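You operate a simulated robot arm through the tools that you are given. There is no shell and no other tool.

Carry out the task below with a simulated robot arm. There is one attempt and no reset: what you move stays moved.

TASK
Change the dead bulb: lamp off, swap the bulbs, lamp on.
Fine: the white bulb from the pale cup goes in; the grey one goes in the dark cup; one flick each way.

Only the result counts: the job must be done as asked and must still hold three seconds after the hand-in. Knocking over, shifting, dropping, spilling or breaking anything else fails it.

THE ROBOT
A 6-joint arm with a two-finger parallel gripper, fixed in place. Base frame: the origin is on the floor under the middle of its stand, x ahead of it, y to its left, z up; the work surface is at about z = 0.85. Lengths are in m, angles in degrees, forces in N, time in s.
With the tool pointing down near the work surface it reaches from about 0.26 to 0.68 m from the base axis. Its first joint turns from -66.0 to 66.0 degrees. Payload 2.9 kg.
The tool frame sits at the grasp point between the pads (the TCP): z along the fingers, y along the line on which they close. The tips reach 0.03 m beyond it. Largest opening 0.11 m; finger width 0.02, thickness 0.01; the body of the gripper, 0.048 by 0.112 m, starts 0.055 m behind the TCP.
Orientation is told as [roll, pitch, yaw] about the base's x, y, z axes, in that order, counted from this pose: with the fingers straight down and closing along the base's y, the tool's x points along the base's -x, its y along +y and its z along -z.

THE INTERFACE
- The arm moves only by the tool step_arm. Its argument "moves" is a list of rows, each an object of numbers (a shift or turn left out is 0, a gripper value left out holds the last): "grip": the gripper command, from -1 (shut) to 1 (fully open), values between in proportion; "x", "y", "z": the shift along the base's x, y, z in mm; "wx", "wy", "wz": the turn, a rotation vector about the base's x, y, z in degrees. In form: [{"grip": .., "x": .., "y": .., "z": .., "wx": .., "wy": .., "wz": ..}, ...]. A call has 1 to 20 rows; each row shifts and turns the commanded pose from where the row before left it. Each row takes 0.2 s and may step no farther than 0.05 m and 8.6 degrees from the row before; otherwise, or with a gripper value out of range, the whole call is refused. Where a pose cannot be reached the arm comes as near as it can. A force on the tool above 40 N (or 10 N above the force at the start of the call, whichever is more), or a blocked arm, ends the call early, and 0.2 s more pass. The fingers move at their own pace (about 0.108 m/s each) and stop on an object; they squeeze with about 24 N. The grip force told is the motor's: it shows also when the fingers shut on nothing. Time passes only in rows, and 0.2 s behind the last, so rows that do not move let the fingers close. It gives the time, the measured TCP pose, the force on the tool (base axes), the opening and the grip force at its end, in the units of the frame above (readings bear some noise), with the torque about the TCP (base axes, N m) and any sound that the robot's microphone picked up, and new pictures: "views" is both (left out), scene, wrist or none.
- Cameras (640 x 400 px; columns grow to the right, rows downward): "scene" is fixed at [0.0759, 0.4265, 1.3981]; the picture's right is [-0.81, -0.59, 0.00], its down [-0.26, 0.35, -0.90] and it looks along [0.53, -0.72, -0.44] (base axes); focal length 312 px, centre (320, 200). "wrist" rides on the gripper at [0.072, 0.017, -0.103] in the tool frame; the picture's right is [-0.23, 0.97, 0.00], its down [-0.76, -0.18, -0.62] and it looks along [-0.61, -0.14, 0.78] (tool axes); focal length 222 px, centre (320, 200). There is no depth. A picture from a camera that has moved, and an enlarged one, comes with that camera's place and axes in the base frame and with its lens.
- close_up(camera, box): a new picture of the part [left, top, right, bottom] of that camera's present view, enlarged. No time passes.
- job_done(): hands the job in; it is judged then, once.

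Nothing tells you positions but the pictures and the camera data. Unless the task says otherwise, let go and move clear before handing in.

The tools are called after ">>>" as a command line: name --argument value ..., lists and objects as JSON in quotes. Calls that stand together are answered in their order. step_arm: Moves the arm, as the interface text tells. Its arguments: {"type":"object","properties":{"moves":{"type":"array","items":{"type":"object","properties":{"grip":{"type":"number"},"x":{"type":"number"},"y":{"type":"number"},"z":{"type":"number"},"wx":{"type":"number"},"wy":{"type":"number"},"wz":{"type":"number"}}}},"views":{"type":"string","enum":["both","scene","wrist","none"]}},"required":["moves"]} The other tools are called the same way: close_up (camera, box) takes an enlarged picture of a part of a camera's view; job_done () hands the job in.

At the start:

```text
t: 0.0
tcp_pos: [0.3543, -0.1833, 1.2077]
ee_rot: [0.0, -0.1, 0.0]
contact_force: [-0.4, 0.2, 0.1]
ft_torque: [0.0, -0.01, 0.01]
width: 0.11
grasp_force: 0.1
```

scene: 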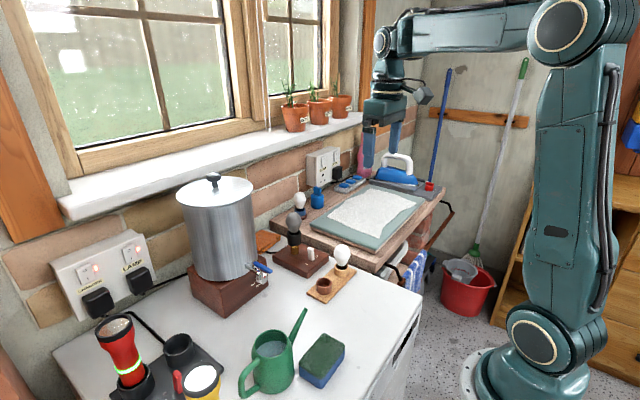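
wrist: 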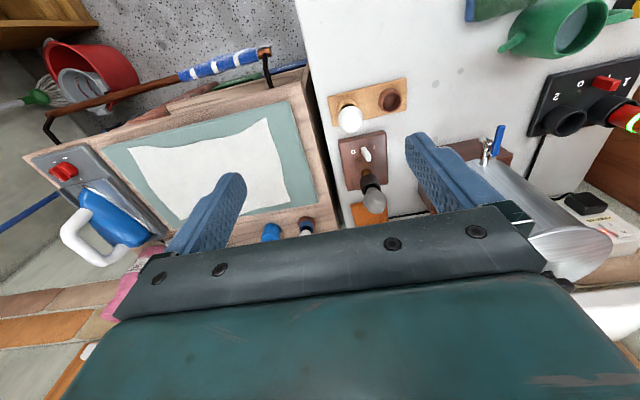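

I see a lamp base (dark wood block) with a grey bulb and a white toggle, and next to it a light wood tray holding a white bulb and a dark cup. I'll take close-ups to locate everything before moving.

>>> close_up --camera "scene" --box '[240, 180, 400, 310]'

>>> close_up --camera "wrist" --box '[310, 60, 450, 240]'

>>> close_up --camera "scene" --box '[40, 210, 200, 330]'

```text
3.08 times, centred on (320, 245) of scene
camera zoom: at [0.0759, 0.4265, 1.3981], right [-0.81, -0.59, 0.0], down [-0.26, 0.35, -0.9], along [0.53, -0.72, -0.44], focal length 960 px, centre (320, 62)
```

zoom: 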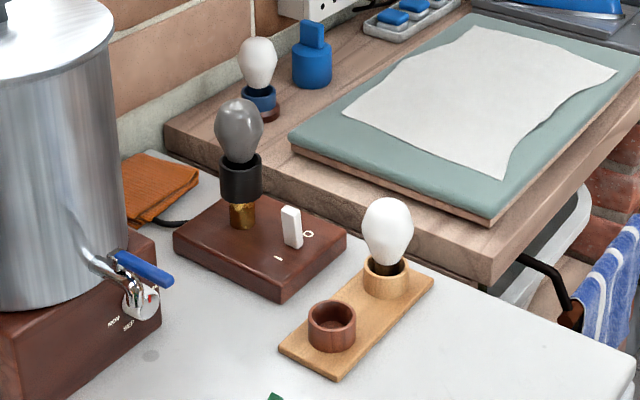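

```text
2.22 times, centred on (380, 150) of wrist
camera zoom: at [0.2831, -0.1674, 1.3099], right [0.23, 0.97, 0.0], down [0.76, -0.18, 0.62], along [0.61, -0.14, -0.78], focal length 494 px, centre (187, 311)
```

zoom: 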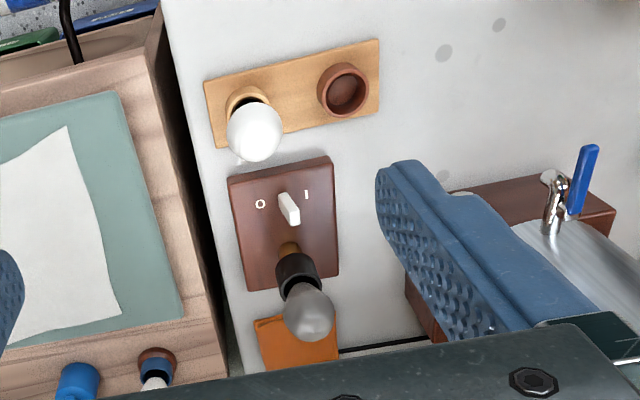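

```text
3.33 times, centred on (120, 270) of scene
camera zoom: at [0.0759, 0.4265, 1.3981], right [-0.81, -0.59, 0.0], down [-0.26, 0.35, -0.9], along [0.53, -0.72, -0.44], focal length 1039 px, centre (987, -33)
```

zoom: 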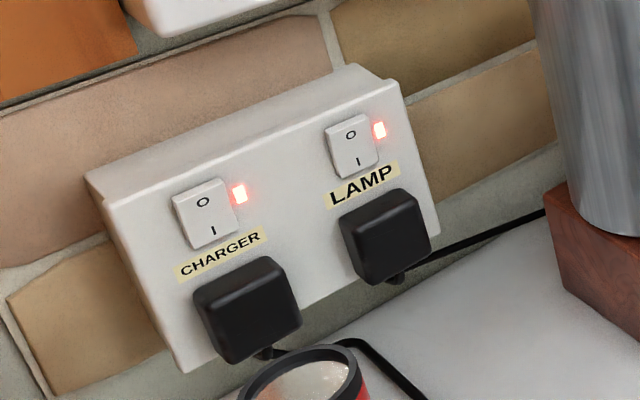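

The lamp base holds the grey bulb at roughly (0.56, -0.12), with a toggle at about (0.505, -0.12). The tray has the white bulb in a pale cup near (0.42, -0.14) and an empty dark cup near (0.42, -0.06). I'll move to a lower, clear viewpoint to see it better.

>>> step_arm --moves '[{"grip": 1, "x": -8, "y": 16, "z": -38}, {"x": -8, "y": 16, "z": -38}, {"x": -8, "y": 16, "z": -38}, {"y": 15, "z": -34}, {}]' --views "both"

```text
t: 1.2
tcp_pos: [0.3328, -0.1209, 1.0568]
ee_rot: [0.0, -0.1, 0.2]
contact_force: [-0.2, -0.6, 0.1]
ft_torque: [0.0, 0.01, -0.02]
width: 0.11
grasp_force: 0.1
camera wrist: at [0.26, -0.1048, 1.1607], right [0.23, 0.97, 0.0], down [0.76, -0.18, 0.62], along [0.61, -0.14, -0.78], focal length 222 px, centre (320, 200)
```

scene: 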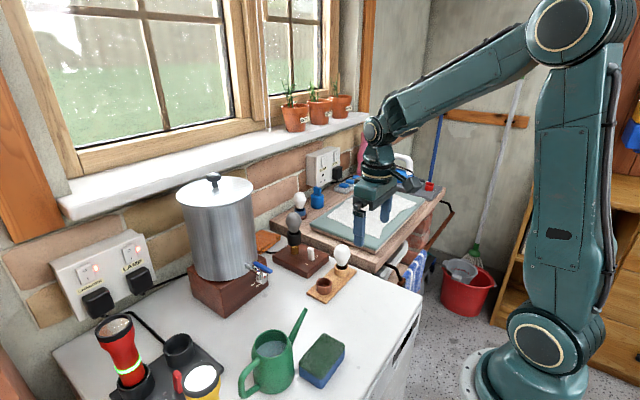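
wrist: 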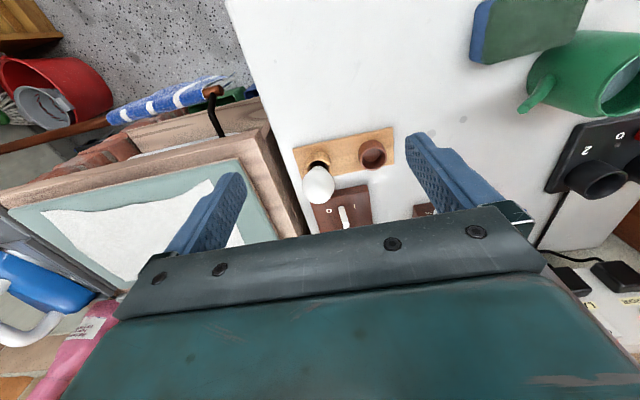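

The hand now blocks part of the lamp in the wrist view, so I'll zoom in on the toggle, lampholder and cups from both cameras.

>>> close_up --camera "scene" --box '[270, 200, 334, 290]'

>>> close_up --camera "scene" --box '[300, 235, 364, 305]'

>>> close_up --camera "wrist" --box '[280, 120, 410, 235]'

```text
4.44 times, centred on (302, 245) of scene
camera zoom: at [0.0759, 0.4265, 1.3981], right [-0.81, -0.59, 0.0], down [-0.26, 0.35, -0.9], along [0.53, -0.72, -0.44], focal length 1386 px, centre (400, 0)
```

zoom: 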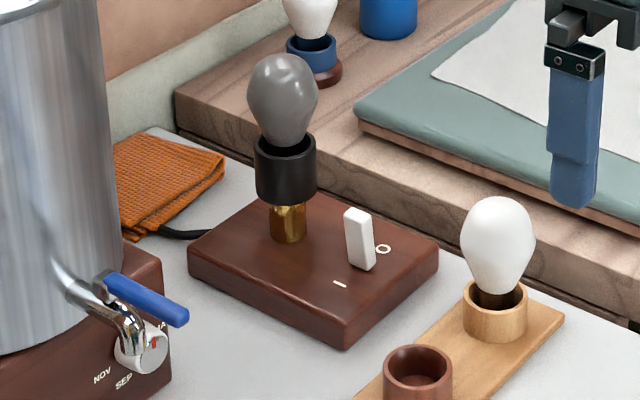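

```text
5.71 times, centred on (332, 270) of scene
camera zoom: at [0.0759, 0.4265, 1.3981], right [-0.81, -0.59, 0.0], down [-0.26, 0.35, -0.9], along [0.53, -0.72, -0.44], focal length 1782 px, centre (251, -200)
```

zoom: 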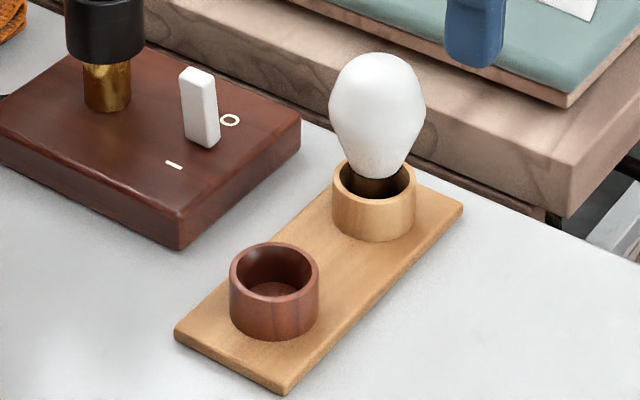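

```text
3.48 times, centred on (345, 178) of wrist
camera zoom: at [0.26, -0.1048, 1.1607], right [0.23, 0.97, 0.0], down [0.76, -0.18, 0.62], along [0.61, -0.14, -0.78], focal length 773 px, centre (233, 278)
```

zoom: 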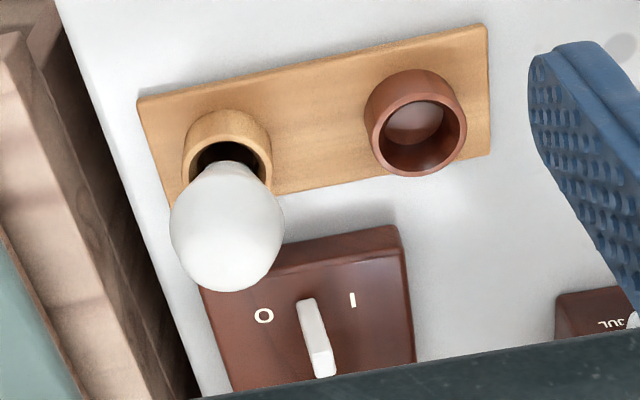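

The toggle lever stands at about (0.508, -0.125) and leans slightly towards "I", so the lamp is on; "O" is on the -y side. I'll shut the gripper, move beside the lever on its +y side while still high, and check from there.

>>> step_arm --moves '[{"grip": -1, "x": 41, "y": 10, "z": -6}, {"x": 41, "y": 10, "z": -6}, {"x": 41, "y": 10, "z": -6}, {"x": 40, "y": 10, "z": -8}, {}, {}]' --views "both"

```text
t: 2.6
tcp_pos: [0.4947, -0.0797, 1.0329]
ee_rot: [-0.1, 0.0, -0.1]
contact_force: [0.9, 0.2, -0.3]
ft_torque: [-0.01, 0.01, 0.01]
width: 0.0001
grasp_force: 24.5
camera wrist: at [0.422, -0.0625, 1.1363], right [0.23, 0.97, 0.0], down [0.76, -0.18, 0.62], along [0.61, -0.14, -0.78], focal length 222 px, centre (320, 200)
```

scene: 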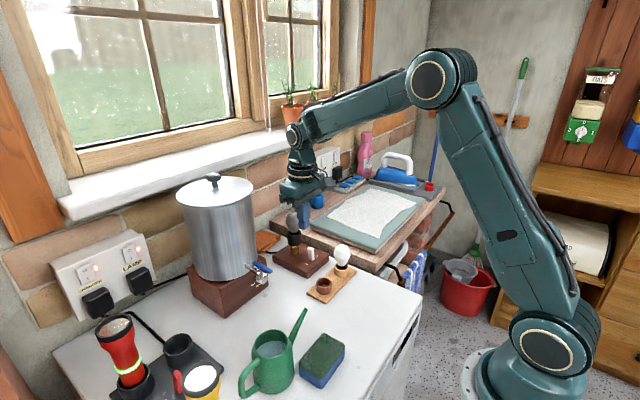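
wrist: 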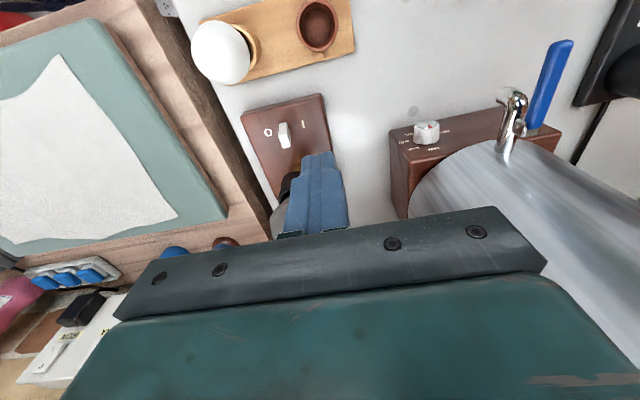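

>>> close_up --camera "wrist" --box '[225, 85, 365, 240]'

>>> close_up --camera "scene" --box '[265, 170, 345, 290]'

```text
2.58 times, centred on (295, 162) of wrist
camera zoom: at [0.422, -0.0625, 1.1363], right [0.23, 0.97, 0.0], down [0.76, -0.18, 0.62], along [0.61, -0.14, -0.78], focal length 573 px, centre (384, 297)
```

zoom: 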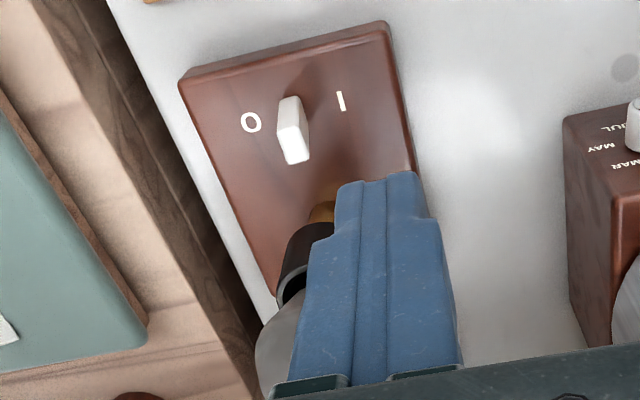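

```text
3.33 times, centred on (305, 230) of scene
camera zoom: at [0.0759, 0.4265, 1.3981], right [-0.81, -0.59, 0.0], down [-0.26, 0.35, -0.9], along [0.53, -0.72, -0.44], focal length 1039 px, centre (370, 100)
```

zoom: 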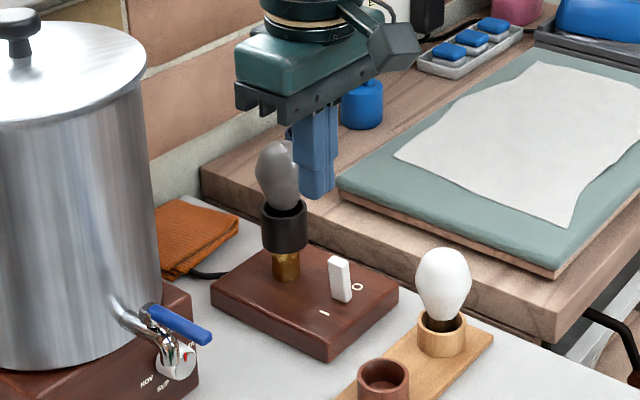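

The lever sits at (0.509, -0.125) with its tip about 4 mm towards I. I'll go straight down on its +y side, keeping the fingertips well above the lamp base.

>>> step_arm --moves '[{"x": 4, "y": -3, "z": -35}, {"z": -35}, {"z": -34}, {}]' --views "both"

>>> close_up --camera "scene" --box '[265, 190, 345, 290]'

>>> close_up --camera "wrist" --box '[200, 0, 400, 240]'

```text
t: 3.6
tcp_pos: [0.4973, -0.0835, 0.9279]
ee_rot: [0.0, 0.0, -0.1]
contact_force: [-0.3, -0.1, -0.2]
ft_torque: [0.02, -0.02, -0.02]
width: 0.0
grasp_force: 23.9
camera wrist: at [0.4256, -0.0662, 1.0309], right [0.23, 0.97, 0.0], down [0.76, -0.18, 0.62], along [0.61, -0.14, -0.78], focal length 222 px, centre (320, 200)
```

scene: 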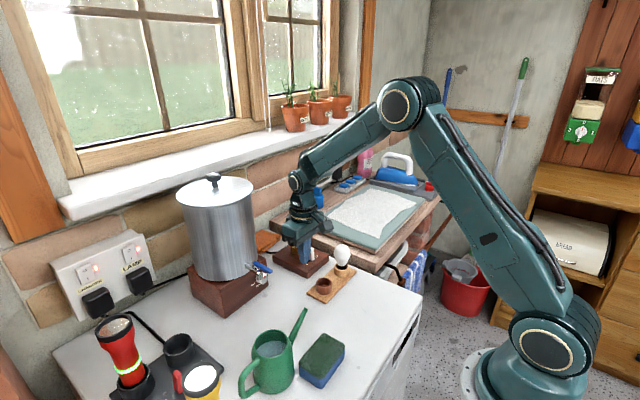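
wrist: 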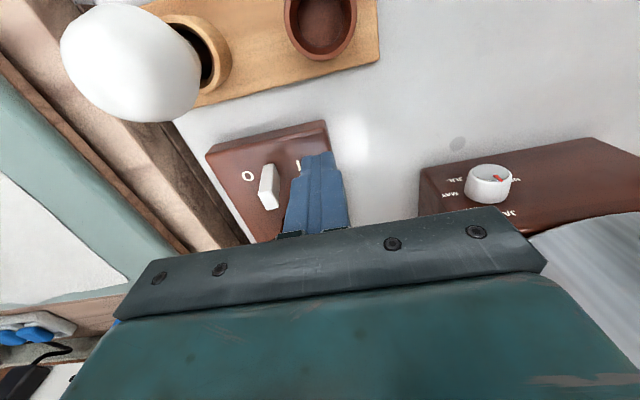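

```text
4.00 times, centred on (305, 240) of scene
camera zoom: at [0.0759, 0.4265, 1.3981], right [-0.81, -0.59, 0.0], down [-0.26, 0.35, -0.9], along [0.53, -0.72, -0.44], focal length 1247 px, centre (380, 40)
```

zoom: 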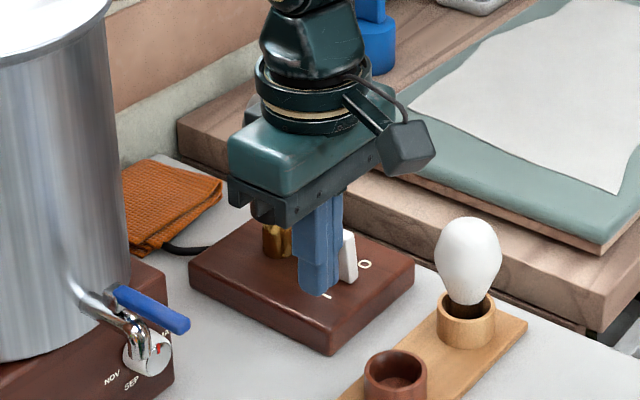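

```text
1.67 times, centred on (300, 120) of wrist
camera zoom: at [0.4256, -0.0662, 1.0309], right [0.23, 0.97, 0.0], down [0.76, -0.18, 0.62], along [0.61, -0.14, -0.78], focal length 370 px, centre (353, 333)
```

zoom: 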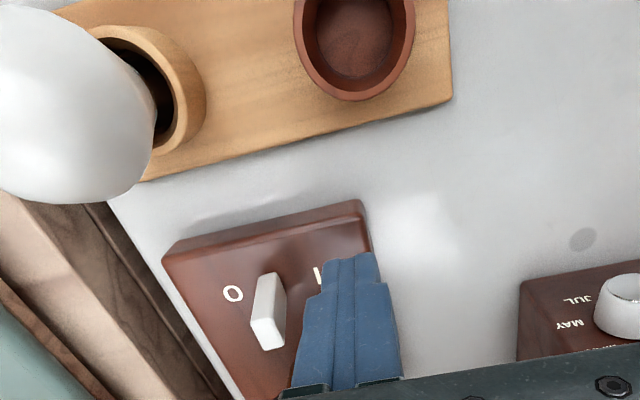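

The shut fingers are beside the lever on the "I" side. Next I'll approach it towards -y and watch the force.

>>> step_arm --moves '[{"y": -5}, {"y": -5}, {"y": -5}, {"y": -4}, {}]' --views "wrist"

>>> close_up --camera "wrist" --box '[200, 100, 400, 240]'

```text
t: 4.8
tcp_pos: [0.4986, -0.1023, 0.9276]
ee_rot: [0.0, 0.0, 0.0]
contact_force: [0.5, 0.0, -0.3]
ft_torque: [-0.04, -0.02, -0.02]
width: 0.0
grasp_force: 23.9
camera wrist: at [0.4262, -0.0862, 1.0316], right [0.23, 0.97, 0.0], down [0.76, -0.18, 0.62], along [0.61, -0.14, -0.78], focal length 222 px, centre (320, 200)
```

wrist: 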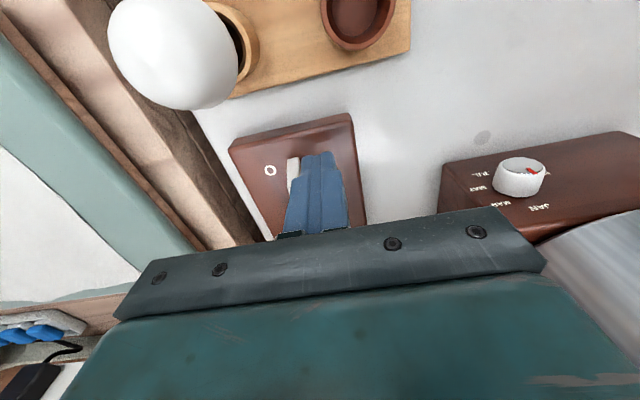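

```text
2.86 times, centred on (300, 170) of wrist
camera zoom: at [0.4262, -0.0862, 1.0316], right [0.23, 0.97, 0.0], down [0.76, -0.18, 0.62], along [0.61, -0.14, -0.78], focal length 635 px, centre (377, 286)
```

zoom: 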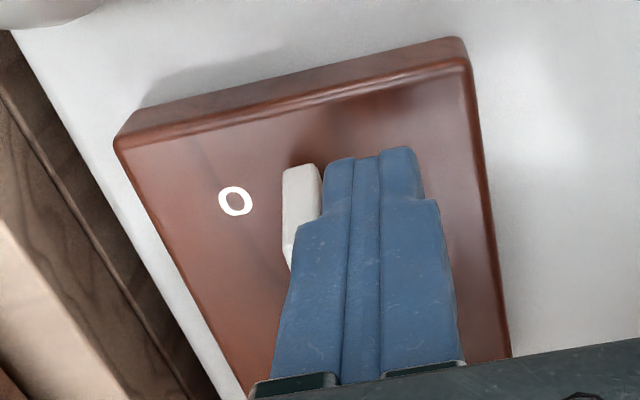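

Not yet touching. I'll push on in small steps.

>>> step_arm --moves '[{"y": -2}, {"y": -2}]' --views "none"

>>> step_arm --moves '[{"y": -2}, {"y": -1}]' --views "none"

>>> step_arm --moves '[{"y": -2}, {"y": -1}]' --views "wrist"

```text
t: 5.4
tcp_pos: [0.4988, -0.1053, 0.9286]
ee_rot: [0.0, 0.0, 0.1]
contact_force: [-1.0, 1.2, 0.3]
ft_torque: [0.02, 0.03, 0.02]
width: 0.0
grasp_force: 23.9
```

```text
t: 6.0
tcp_pos: [0.4987, -0.1099, 0.9279]
ee_rot: [0.0, 0.0, 0.0]
contact_force: [0.2, -0.3, 0.1]
ft_torque: [0.02, -0.01, 0.0]
width: 0.0
grasp_force: 24.4
```

```text
t: 6.6
tcp_pos: [0.4982, -0.1134, 0.9288]
ee_rot: [0.0, 0.0, 0.0]
contact_force: [-0.4, 1.2, 0.3]
ft_torque: [0.03, 0.02, -0.02]
width: 0.0
grasp_force: 23.3
camera wrist: at [0.4263, -0.0969, 1.0324], right [0.23, 0.97, 0.0], down [0.76, -0.18, 0.62], along [0.61, -0.14, -0.78], focal length 222 px, centre (320, 200)
```

wrist: 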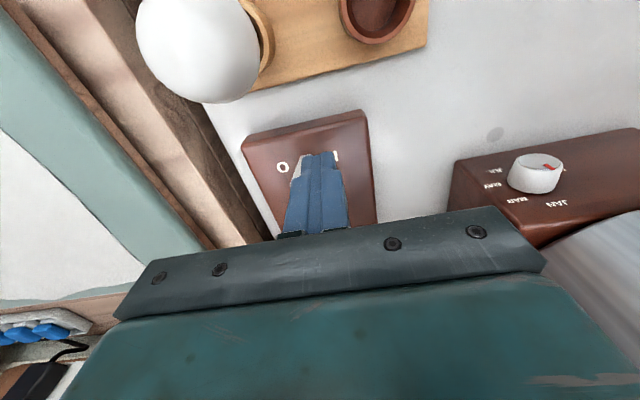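

>>> close_up --camera "wrist" --box '[230, 100, 390, 240]'

>>> close_up --camera "scene" --box '[275, 220, 335, 290]'

```text
2.86 times, centred on (310, 170) of wrist
camera zoom: at [0.4263, -0.0969, 1.0324], right [0.23, 0.97, 0.0], down [0.76, -0.18, 0.62], along [0.61, -0.14, -0.78], focal length 635 px, centre (349, 286)
```

zoom: 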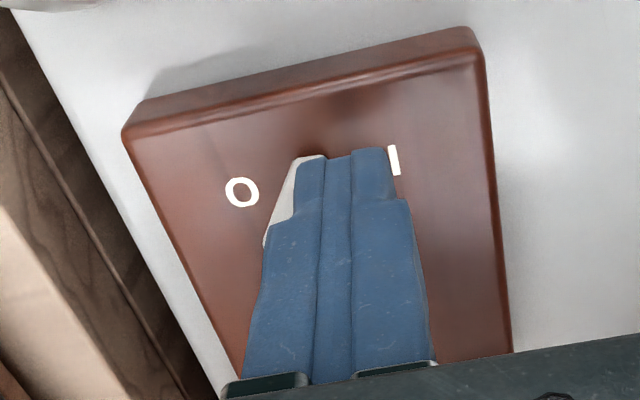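

```text
5.71 times, centred on (305, 255) of scene
camera zoom: at [0.0759, 0.4265, 1.3981], right [-0.81, -0.59, 0.0], down [-0.26, 0.35, -0.9], along [0.53, -0.72, -0.44], focal length 1782 px, centre (406, -114)
```

zoom: 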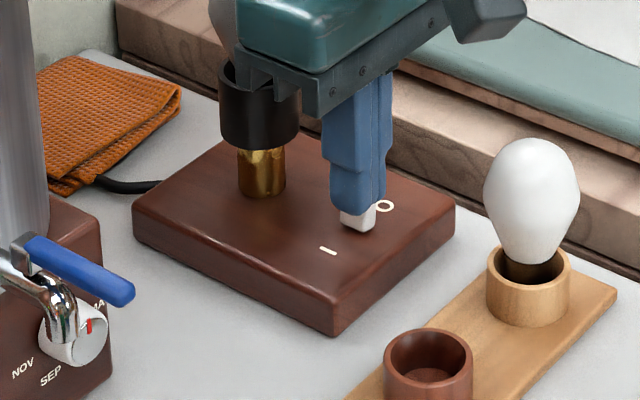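

The lever is being pushed over towards O, but I've heard no click yet. I'll push slightly further.

>>> step_arm --moves '[{"y": -1.5}, {}]' --views "none"

>>> step_arm --moves '[{"y": -1.5}, {}]' --views "wrist"

>>> close_up --camera "wrist" --box '[230, 100, 390, 240]'

```text
t: 7.2
tcp_pos: [0.4986, -0.1136, 0.9287]
ee_rot: [0.1, 0.0, 0.0]
contact_force: [-1.1, 7.6, 2.8]
ft_torque: [0.15, 0.05, 0.02]
width: 0.0001
grasp_force: 24.2
```

```text
t: 7.8
tcp_pos: [0.499, -0.1145, 0.929]
ee_rot: [0.1, 0.0, 0.1]
contact_force: [-3.0, 19.7, 7.3]
ft_torque: [0.53, 0.05, 0.03]
width: 0.0001
grasp_force: 23.7
camera wrist: at [0.4264, -0.0979, 1.032], right [0.22, 0.97, 0.0], down [0.76, -0.18, 0.62], along [0.61, -0.14, -0.78], focal length 222 px, centre (320, 200)
```

wrist: 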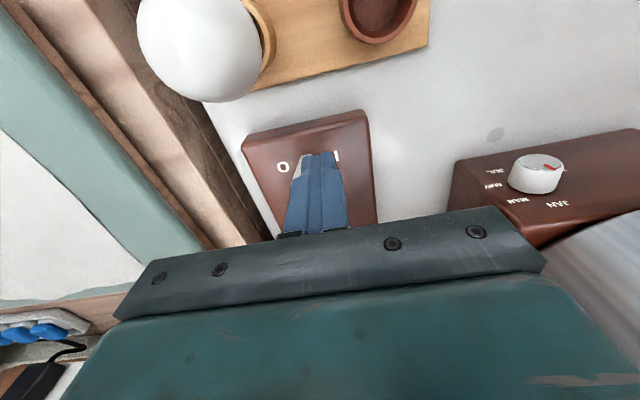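

```text
2.86 times, centred on (310, 170) of wrist
camera zoom: at [0.4264, -0.0979, 1.032], right [0.22, 0.97, 0.0], down [0.76, -0.18, 0.62], along [0.61, -0.14, -0.78], focal length 635 px, centre (349, 286)
```

zoom: 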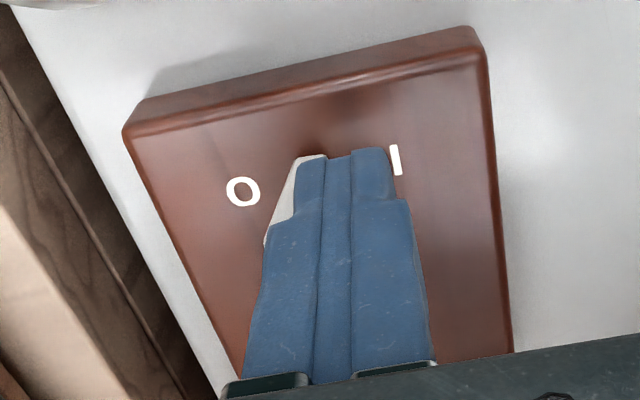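

The lever is at its end stop: the force rose to 20 N and it stopped moving. I'll back off towards +y and check that it stays at O.

>>> step_arm --moves '[{"y": 6}, {"y": 8}, {"y": 10}, {"y": 6}, {}]' --views "wrist"

>>> close_up --camera "wrist" --box '[200, 100, 360, 240]'

>>> close_up --camera "scene" --box '[275, 220, 335, 290]'

```text
t: 9.0
tcp_pos: [0.4991, -0.0854, 0.9285]
ee_rot: [0.0, 0.0, 0.0]
contact_force: [0.2, 0.2, -1.2]
ft_torque: [0.01, 0.0, -0.06]
width: 0.0
grasp_force: 23.7
camera wrist: at [0.4268, -0.0693, 1.0316], right [0.23, 0.97, 0.0], down [0.76, -0.18, 0.62], along [0.61, -0.14, -0.78], focal length 222 px, centre (320, 200)
```

wrist: 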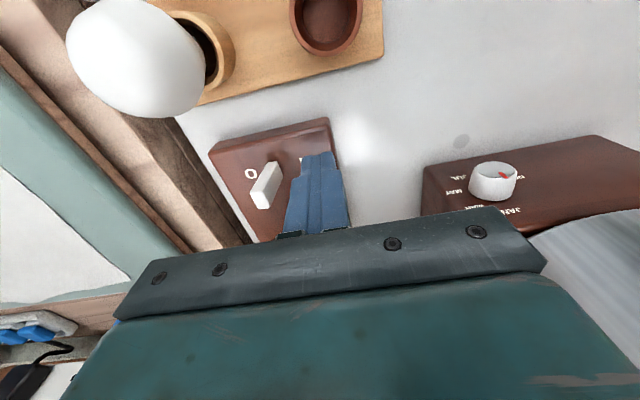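

```text
2.86 times, centred on (280, 170) of wrist
camera zoom: at [0.4268, -0.0693, 1.0316], right [0.23, 0.97, 0.0], down [0.76, -0.18, 0.62], along [0.61, -0.14, -0.78], focal length 635 px, centre (434, 286)
```

zoom: 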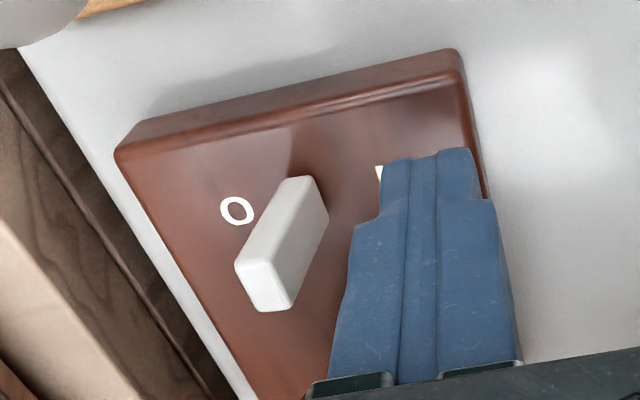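

```text
5.71 times, centred on (305, 255) of scene
camera zoom: at [0.0759, 0.4265, 1.3981], right [-0.81, -0.59, 0.0], down [-0.26, 0.35, -0.9], along [0.53, -0.72, -0.44], focal length 1782 px, centre (406, -114)
```

zoom: 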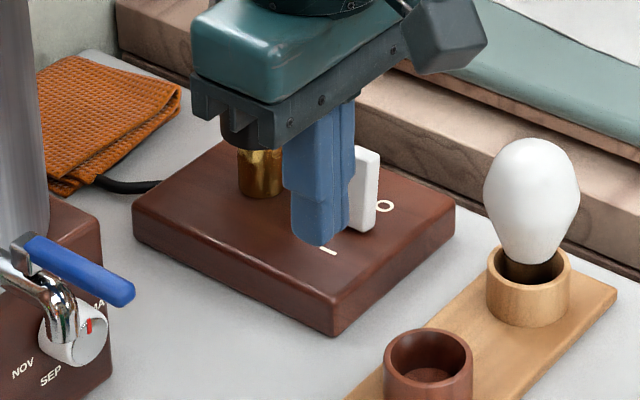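

The toggle is now at O. Next I'll rise, open the fingers part way, and hover above the grey bulb to check alignment.

>>> step_arm --moves '[{"z": 45}, {"z": 45}, {"z": 45, "grip": 0.45}, {"x": 34, "y": -20, "z": 10}, {"x": 33, "y": -20}, {}]' --views "both"

>>> close_up --camera "scene" --box '[255, 150, 345, 270]'

>>> close_up --camera "wrist" --box '[200, 0, 440, 240]'

```text
t: 10.4
tcp_pos: [0.5665, -0.1242, 1.0726]
ee_rot: [-0.1, 0.0, 0.0]
contact_force: [0.6, -1.3, -0.2]
ft_torque: [0.0, -0.01, 0.03]
width: 0.08
grasp_force: 0.1
camera wrist: at [0.4937, -0.1071, 1.1763], right [0.23, 0.97, 0.0], down [0.76, -0.18, 0.62], along [0.61, -0.14, -0.78], focal length 222 px, centre (320, 200)
```

scene: 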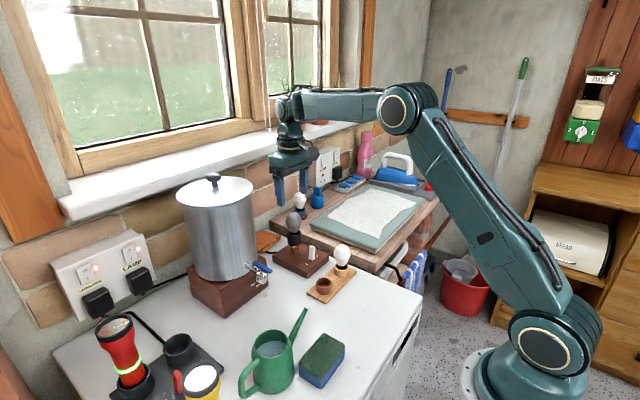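
wrist: 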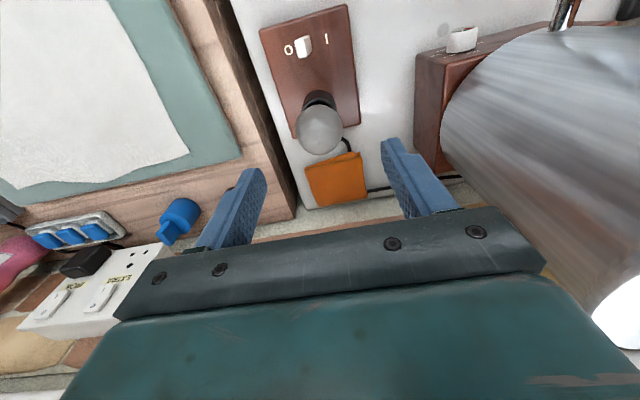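

```text
3.33 times, centred on (300, 210) of scene
camera zoom: at [0.0759, 0.4264, 1.3981], right [-0.81, -0.59, 0.0], down [-0.26, 0.35, -0.9], along [0.53, -0.72, -0.44], focal length 1039 px, centre (387, 167)
```

zoom: 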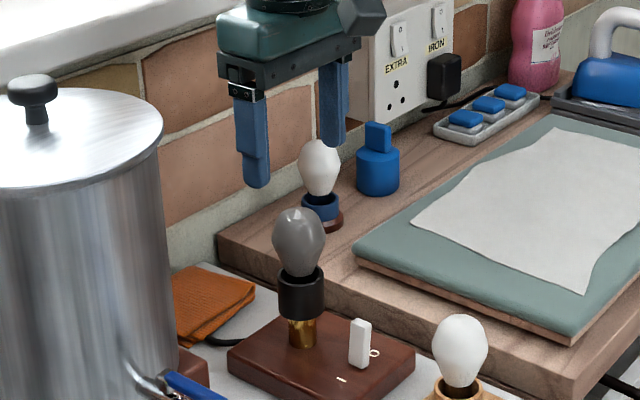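

```text
1.67 times, centred on (320, 120) of wrist
camera zoom: at [0.4937, -0.1071, 1.1763], right [0.23, 0.97, 0.0], down [0.76, -0.18, 0.62], along [0.61, -0.14, -0.78], focal length 370 px, centre (320, 333)
```

zoom: 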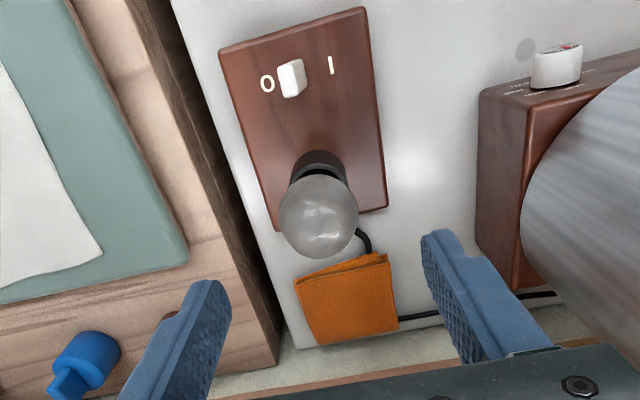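

The grey bulb's centre comes out at about (0.567, -0.1255, 0.975), with the socket rim at z of about 0.941. I'll centre on it, descend so the tips stay above the rim, and look again.

>>> step_arm --moves '[{"x": 1, "y": -1.5, "z": -30}, {"z": -30}, {"z": -32}, {}]' --views "both"

>>> close_up --camera "scene" --box '[265, 180, 335, 280]'

>>> close_up --camera "wrist" --box '[200, 0, 440, 240]'

```text
t: 11.4
tcp_pos: [0.5672, -0.1249, 0.9816]
ee_rot: [0.0, -0.1, 0.0]
contact_force: [-1.1, 0.0, 0.6]
ft_torque: [0.02, -0.01, 0.01]
width: 0.0799
grasp_force: 0.1
camera wrist: at [0.495, -0.109, 1.0857], right [0.23, 0.97, 0.0], down [0.76, -0.18, 0.62], along [0.61, -0.14, -0.78], focal length 222 px, centre (320, 200)
```

scene: 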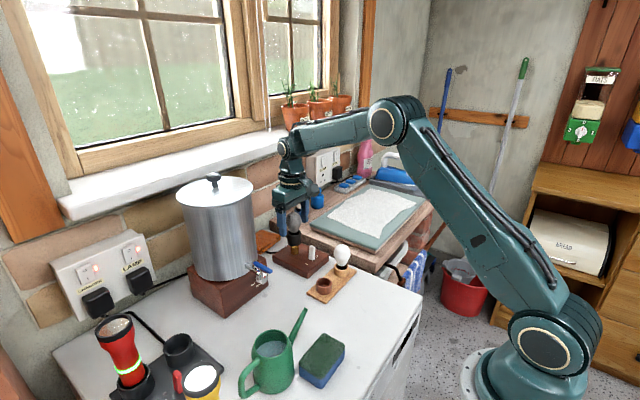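
wrist: 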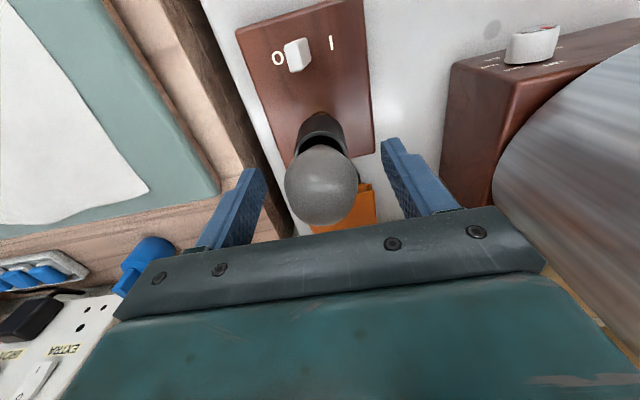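

```text
4.00 times, centred on (300, 230) of scene
camera zoom: at [0.0759, 0.4265, 1.3981], right [-0.81, -0.59, 0.0], down [-0.26, 0.35, -0.9], along [0.53, -0.72, -0.44], focal length 1247 px, centre (400, 80)
```

zoom: 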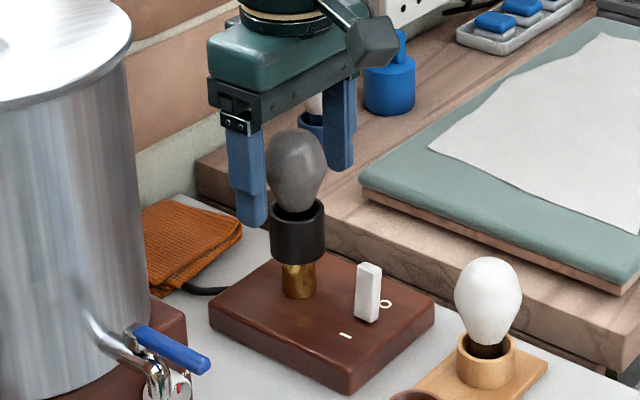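

```text
1.67 times, centred on (320, 120) of wrist
camera zoom: at [0.495, -0.109, 1.0857], right [0.23, 0.97, 0.0], down [0.76, -0.18, 0.62], along [0.61, -0.14, -0.78], focal length 370 px, centre (320, 333)
```

zoom: 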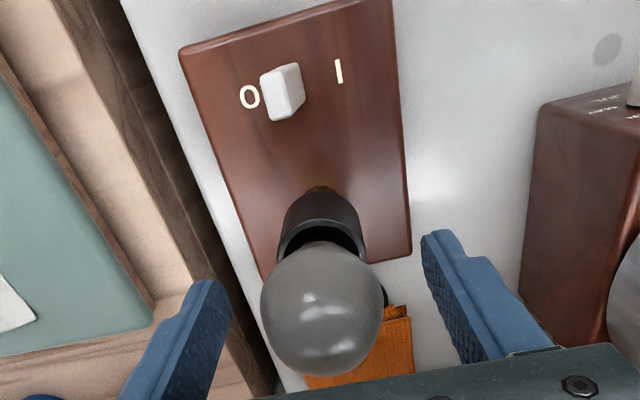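

The bulb is centred between the pads. I'll close on it and check the contact.

>>> step_arm --moves '[{"y": -0.8, "x": 1.5}, {"grip": -1}, {}, {}]' --views "wrist"

>>> close_up --camera "scene" --box '[265, 180, 335, 280]'

```text
t: 12.4
tcp_pos: [0.568, -0.1265, 0.9823]
ee_rot: [0.0, 0.0, 0.0]
contact_force: [-0.4, 0.5, 0.5]
ft_torque: [-0.03, -0.04, 0.03]
width: 0.0442
grasp_force: 23.9
camera wrist: at [0.4964, -0.1105, 1.0856], right [0.23, 0.97, 0.0], down [0.76, -0.18, 0.62], along [0.61, -0.14, -0.78], focal length 222 px, centre (320, 200)
```

wrist: 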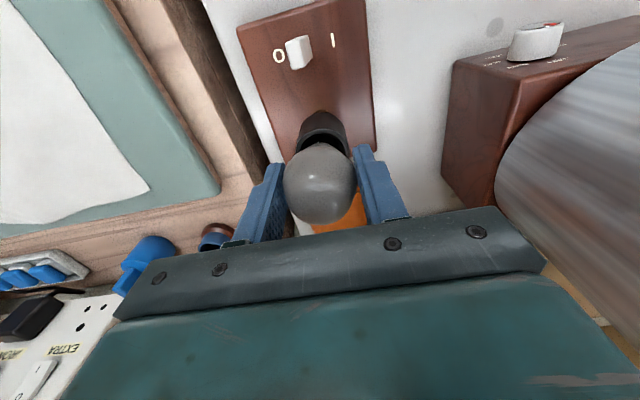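

```text
4.00 times, centred on (300, 230) of scene
camera zoom: at [0.0759, 0.4265, 1.3981], right [-0.81, -0.59, 0.0], down [-0.26, 0.35, -0.9], along [0.53, -0.72, -0.44], focal length 1247 px, centre (400, 80)
```

zoom: 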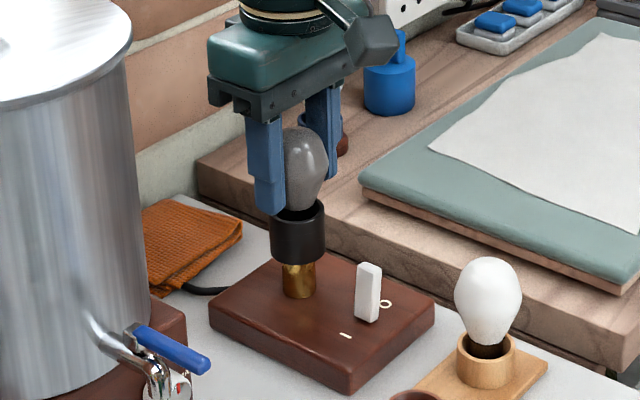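

The bulb is held at a width of 44 mm. I'll test with a very gentle upward pull to learn whether it is a plain plug-in or locked (bayonet or screw).

>>> step_arm --moves '[{"z": 1}, {}]' --views "none"

>>> step_arm --moves '[{"z": 1}, {}]' --views "none"

```text
t: 13.0
tcp_pos: [0.5674, -0.127, 0.982]
ee_rot: [-0.1, 0.0, 0.0]
contact_force: [0.2, -0.9, -0.2]
ft_torque: [-0.04, 0.0, -0.03]
width: 0.0439
grasp_force: 24.6
```

```text
t: 13.6
tcp_pos: [0.5684, -0.1275, 0.9843]
ee_rot: [0.0, -0.1, -0.1]
contact_force: [-0.1, 1.4, 0.4]
ft_torque: [0.03, -0.01, 0.01]
width: 0.0439
grasp_force: 23.9
```

There is no resistance yet. I'll keep lifting in small steps.

>>> step_arm --moves '[{"z": 1.5}, {}]' --views "none"

>>> step_arm --moves '[{"z": 1.5}, {}]' --views "wrist"

>>> close_up --camera "scene" --box '[265, 180, 335, 280]'

```text
t: 14.2
tcp_pos: [0.5677, -0.1274, 0.9848]
ee_rot: [0.0, 0.0, 0.0]
contact_force: [-0.8, -0.2, 0.2]
ft_torque: [0.01, -0.03, -0.01]
width: 0.044
grasp_force: 24.0
```

```text
t: 14.8
tcp_pos: [0.5687, -0.1284, 0.9862]
ee_rot: [0.0, 0.0, 0.0]
contact_force: [-1.0, 0.1, -0.6]
ft_torque: [-0.01, 0.01, -0.03]
width: 0.0441
grasp_force: 23.8
camera wrist: at [0.4956, -0.1114, 1.0898], right [0.23, 0.97, 0.0], down [0.76, -0.18, 0.62], along [0.61, -0.14, -0.78], focal length 222 px, centre (320, 200)
```

wrist: 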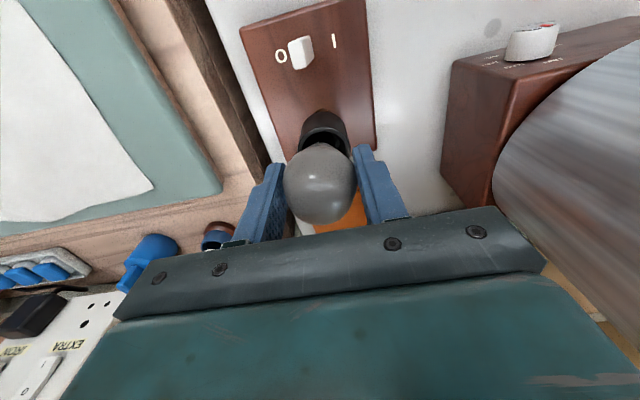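

```text
4.00 times, centred on (300, 230) of scene
camera zoom: at [0.0759, 0.4265, 1.3981], right [-0.81, -0.59, 0.0], down [-0.26, 0.35, -0.9], along [0.53, -0.72, -0.44], focal length 1247 px, centre (400, 80)
```

zoom: 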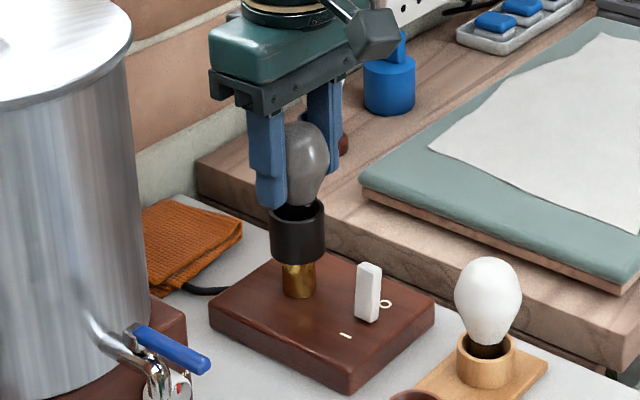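

The bulb lifts freely and the lamp doesn't move. I'll keep lifting until it's well clear.

>>> step_arm --moves '[{"z": 5}, {"z": 8}, {"z": 10}, {"z": 15}, {"z": 20}, {"z": 20}, {}]' --views "both"

>>> close_up --camera "scene" --box '[255, 150, 345, 280]'

>>> close_up --camera "wrist" --box '[230, 0, 430, 240]'

```text
t: 16.4
tcp_pos: [0.5673, -0.1274, 1.0659]
ee_rot: [0.0, 0.1, 0.1]
contact_force: [0.0, 0.3, 0.1]
ft_torque: [-0.01, 0.06, 0.03]
width: 0.0439
grasp_force: 23.9
camera wrist: at [0.4954, -0.1118, 1.1686], right [0.23, 0.97, 0.0], down [0.76, -0.18, 0.62], along [0.61, -0.14, -0.78], focal length 222 px, centre (320, 200)
```

scene: 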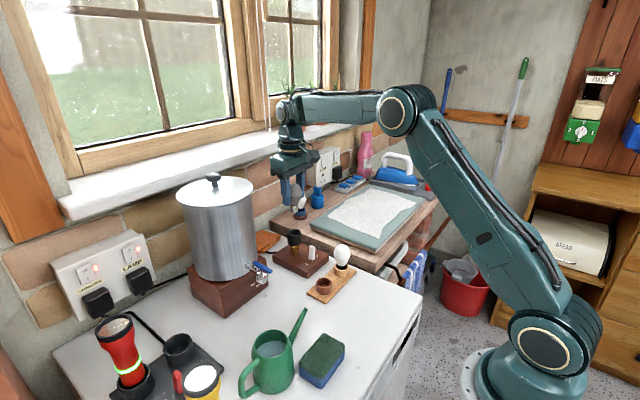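
wrist: 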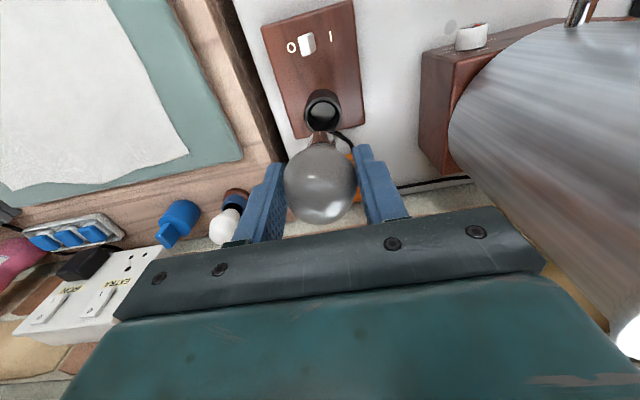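

```text
3.08 times, centred on (300, 215) of scene
camera zoom: at [0.0759, 0.4265, 1.3981], right [-0.81, -0.59, 0.0], down [-0.26, 0.35, -0.9], along [0.53, -0.72, -0.44], focal length 960 px, centre (382, 154)
```

zoom: 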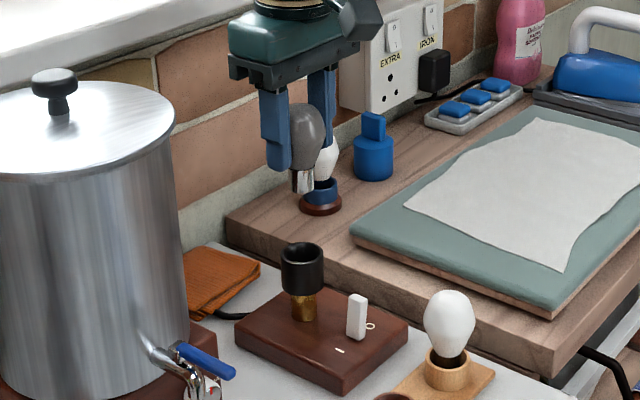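

```text
1.67 times, centred on (330, 120) of wrist
camera zoom: at [0.4954, -0.1118, 1.1686], right [0.23, 0.97, 0.0], down [0.76, -0.18, 0.62], along [0.61, -0.14, -0.78], focal length 370 px, centre (303, 333)
```

zoom: 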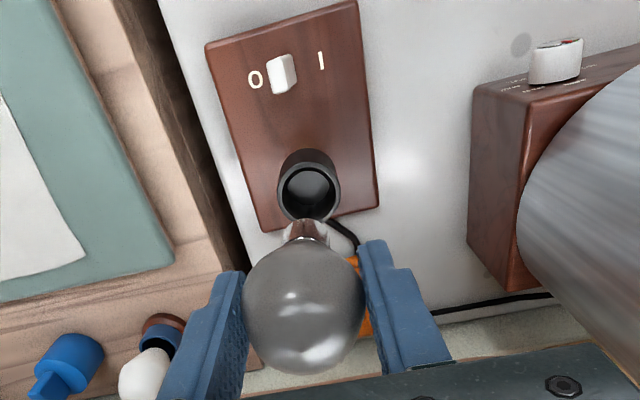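

The grey bulb is out, with its cap bottom about 63 mm below the TCP. I'll carry it over to the empty dark cup at about (0.423, -0.066), staying high.

>>> step_arm --moves '[{"x": -36, "y": 15}, {"x": -36, "y": 15}, {"x": -36, "y": 15}, {"x": -36, "y": 16}, {}, {}]' --views "both"

>>> close_up --camera "scene" --box '[285, 200, 365, 310]'

>>> close_up --camera "wrist" --box '[220, 0, 420, 240]'

```text
t: 17.8
tcp_pos: [0.4239, -0.067, 1.0648]
ee_rot: [0.1, 0.0, 0.0]
contact_force: [0.5, -0.1, -0.5]
ft_torque: [0.02, 0.0, 0.03]
width: 0.0438
grasp_force: 24.2
camera wrist: at [0.3525, -0.0512, 1.1675], right [0.23, 0.97, 0.0], down [0.76, -0.18, 0.62], along [0.61, -0.14, -0.78], focal length 222 px, centre (320, 200)
```

scene: 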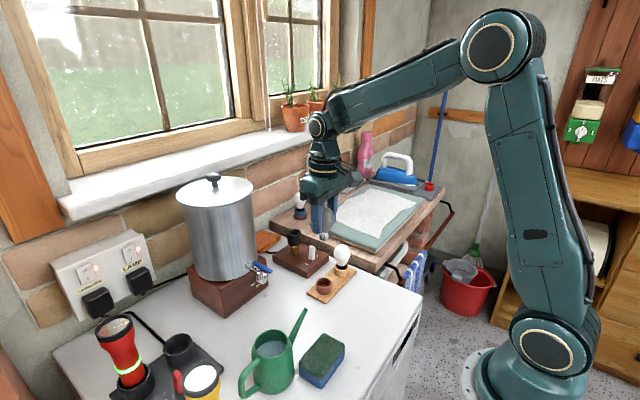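
wrist: 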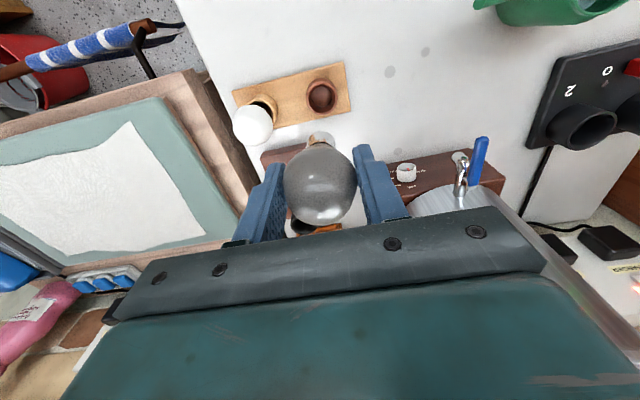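

```text
3.64 times, centred on (325, 255) of scene
camera zoom: at [0.0759, 0.4265, 1.3981], right [-0.81, -0.59, 0.0], down [-0.26, 0.35, -0.9], along [0.53, -0.72, -0.44], focal length 1134 px, centre (302, 0)
```

zoom: 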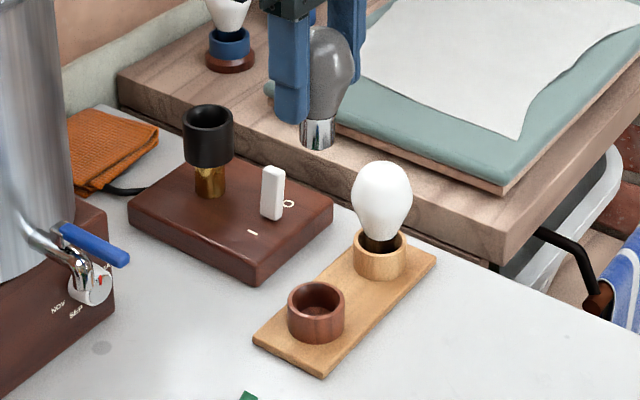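

```text
1.67 times, centred on (320, 120) of wrist
camera zoom: at [0.3525, -0.0512, 1.1675], right [0.23, 0.97, 0.0], down [0.76, -0.18, 0.62], along [0.61, -0.14, -0.78], focal length 370 px, centre (320, 333)
```

zoom: 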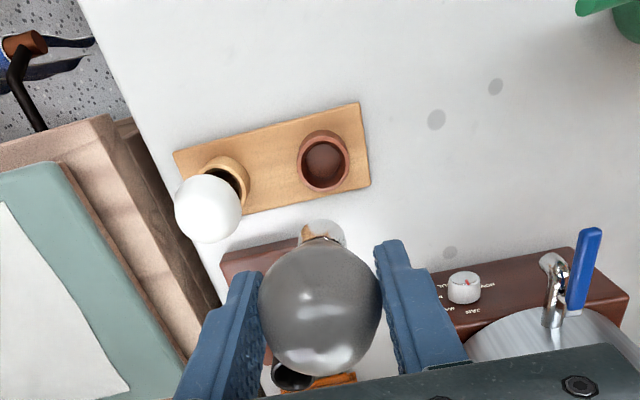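

The dark cup's centre checks out at (0.424, -0.066) from three views, and the bulb hangs upright above it. I'll lower until the cap is just above the rim and check again.

>>> step_arm --moves '[{"z": -35}, {"z": -35}, {"z": -30}, {"z": -10, "y": 1}, {}]' --views "both"

>>> close_up --camera "scene" --box '[290, 220, 360, 310]'

>>> close_up --camera "wrist" --box '[220, 80, 420, 240]'

```text
t: 19.0
tcp_pos: [0.4238, -0.0675, 0.9543]
ee_rot: [0.0, 0.0, 0.0]
contact_force: [-0.7, 1.0, -0.5]
ft_torque: [0.03, -0.01, 0.0]
width: 0.0438
grasp_force: 23.5
camera wrist: at [0.3526, -0.0509, 1.0585], right [0.23, 0.97, 0.0], down [0.76, -0.18, 0.62], along [0.61, -0.14, -0.78], focal length 222 px, centre (320, 200)
```

scene: 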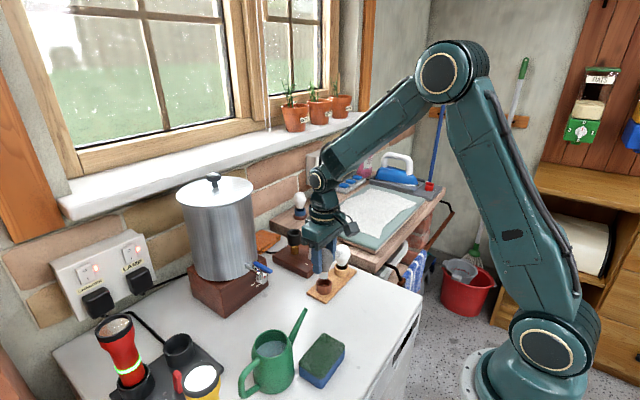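
wrist: 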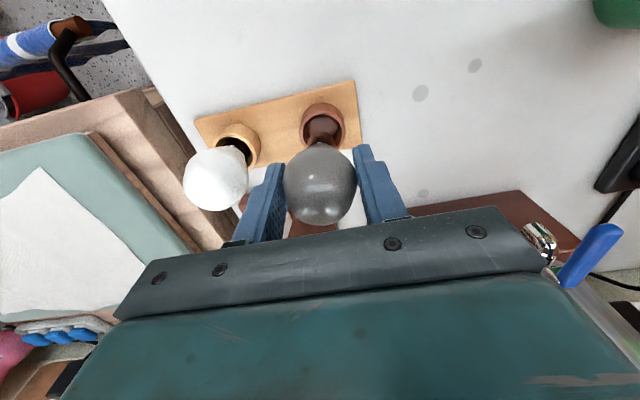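

```text
4.44 times, centred on (325, 265) of scene
camera zoom: at [0.0759, 0.4265, 1.3981], right [-0.81, -0.59, 0.0], down [-0.26, 0.35, -0.9], along [0.53, -0.72, -0.44], focal length 1386 px, centre (298, -89)
```

zoom: 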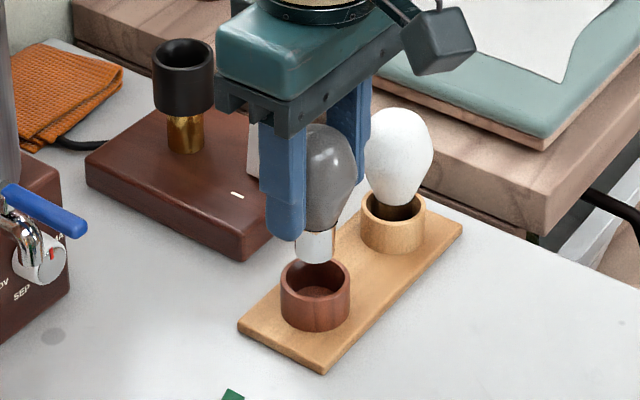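

```text
2.50 times, centred on (320, 160) of wrist
camera zoom: at [0.3526, -0.0509, 1.0585], right [0.23, 0.97, 0.0], down [0.76, -0.18, 0.62], along [0.61, -0.14, -0.78], focal length 555 px, centre (320, 300)
```

zoom: 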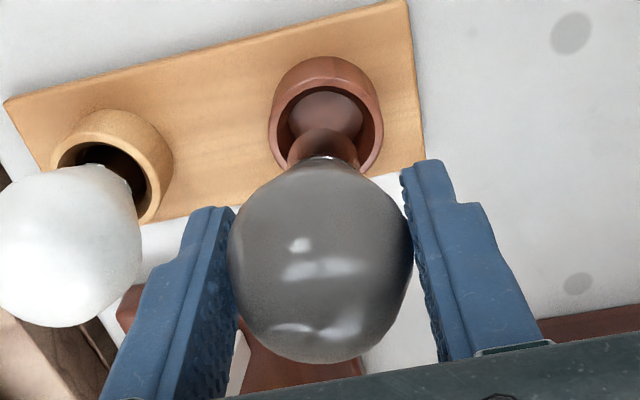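

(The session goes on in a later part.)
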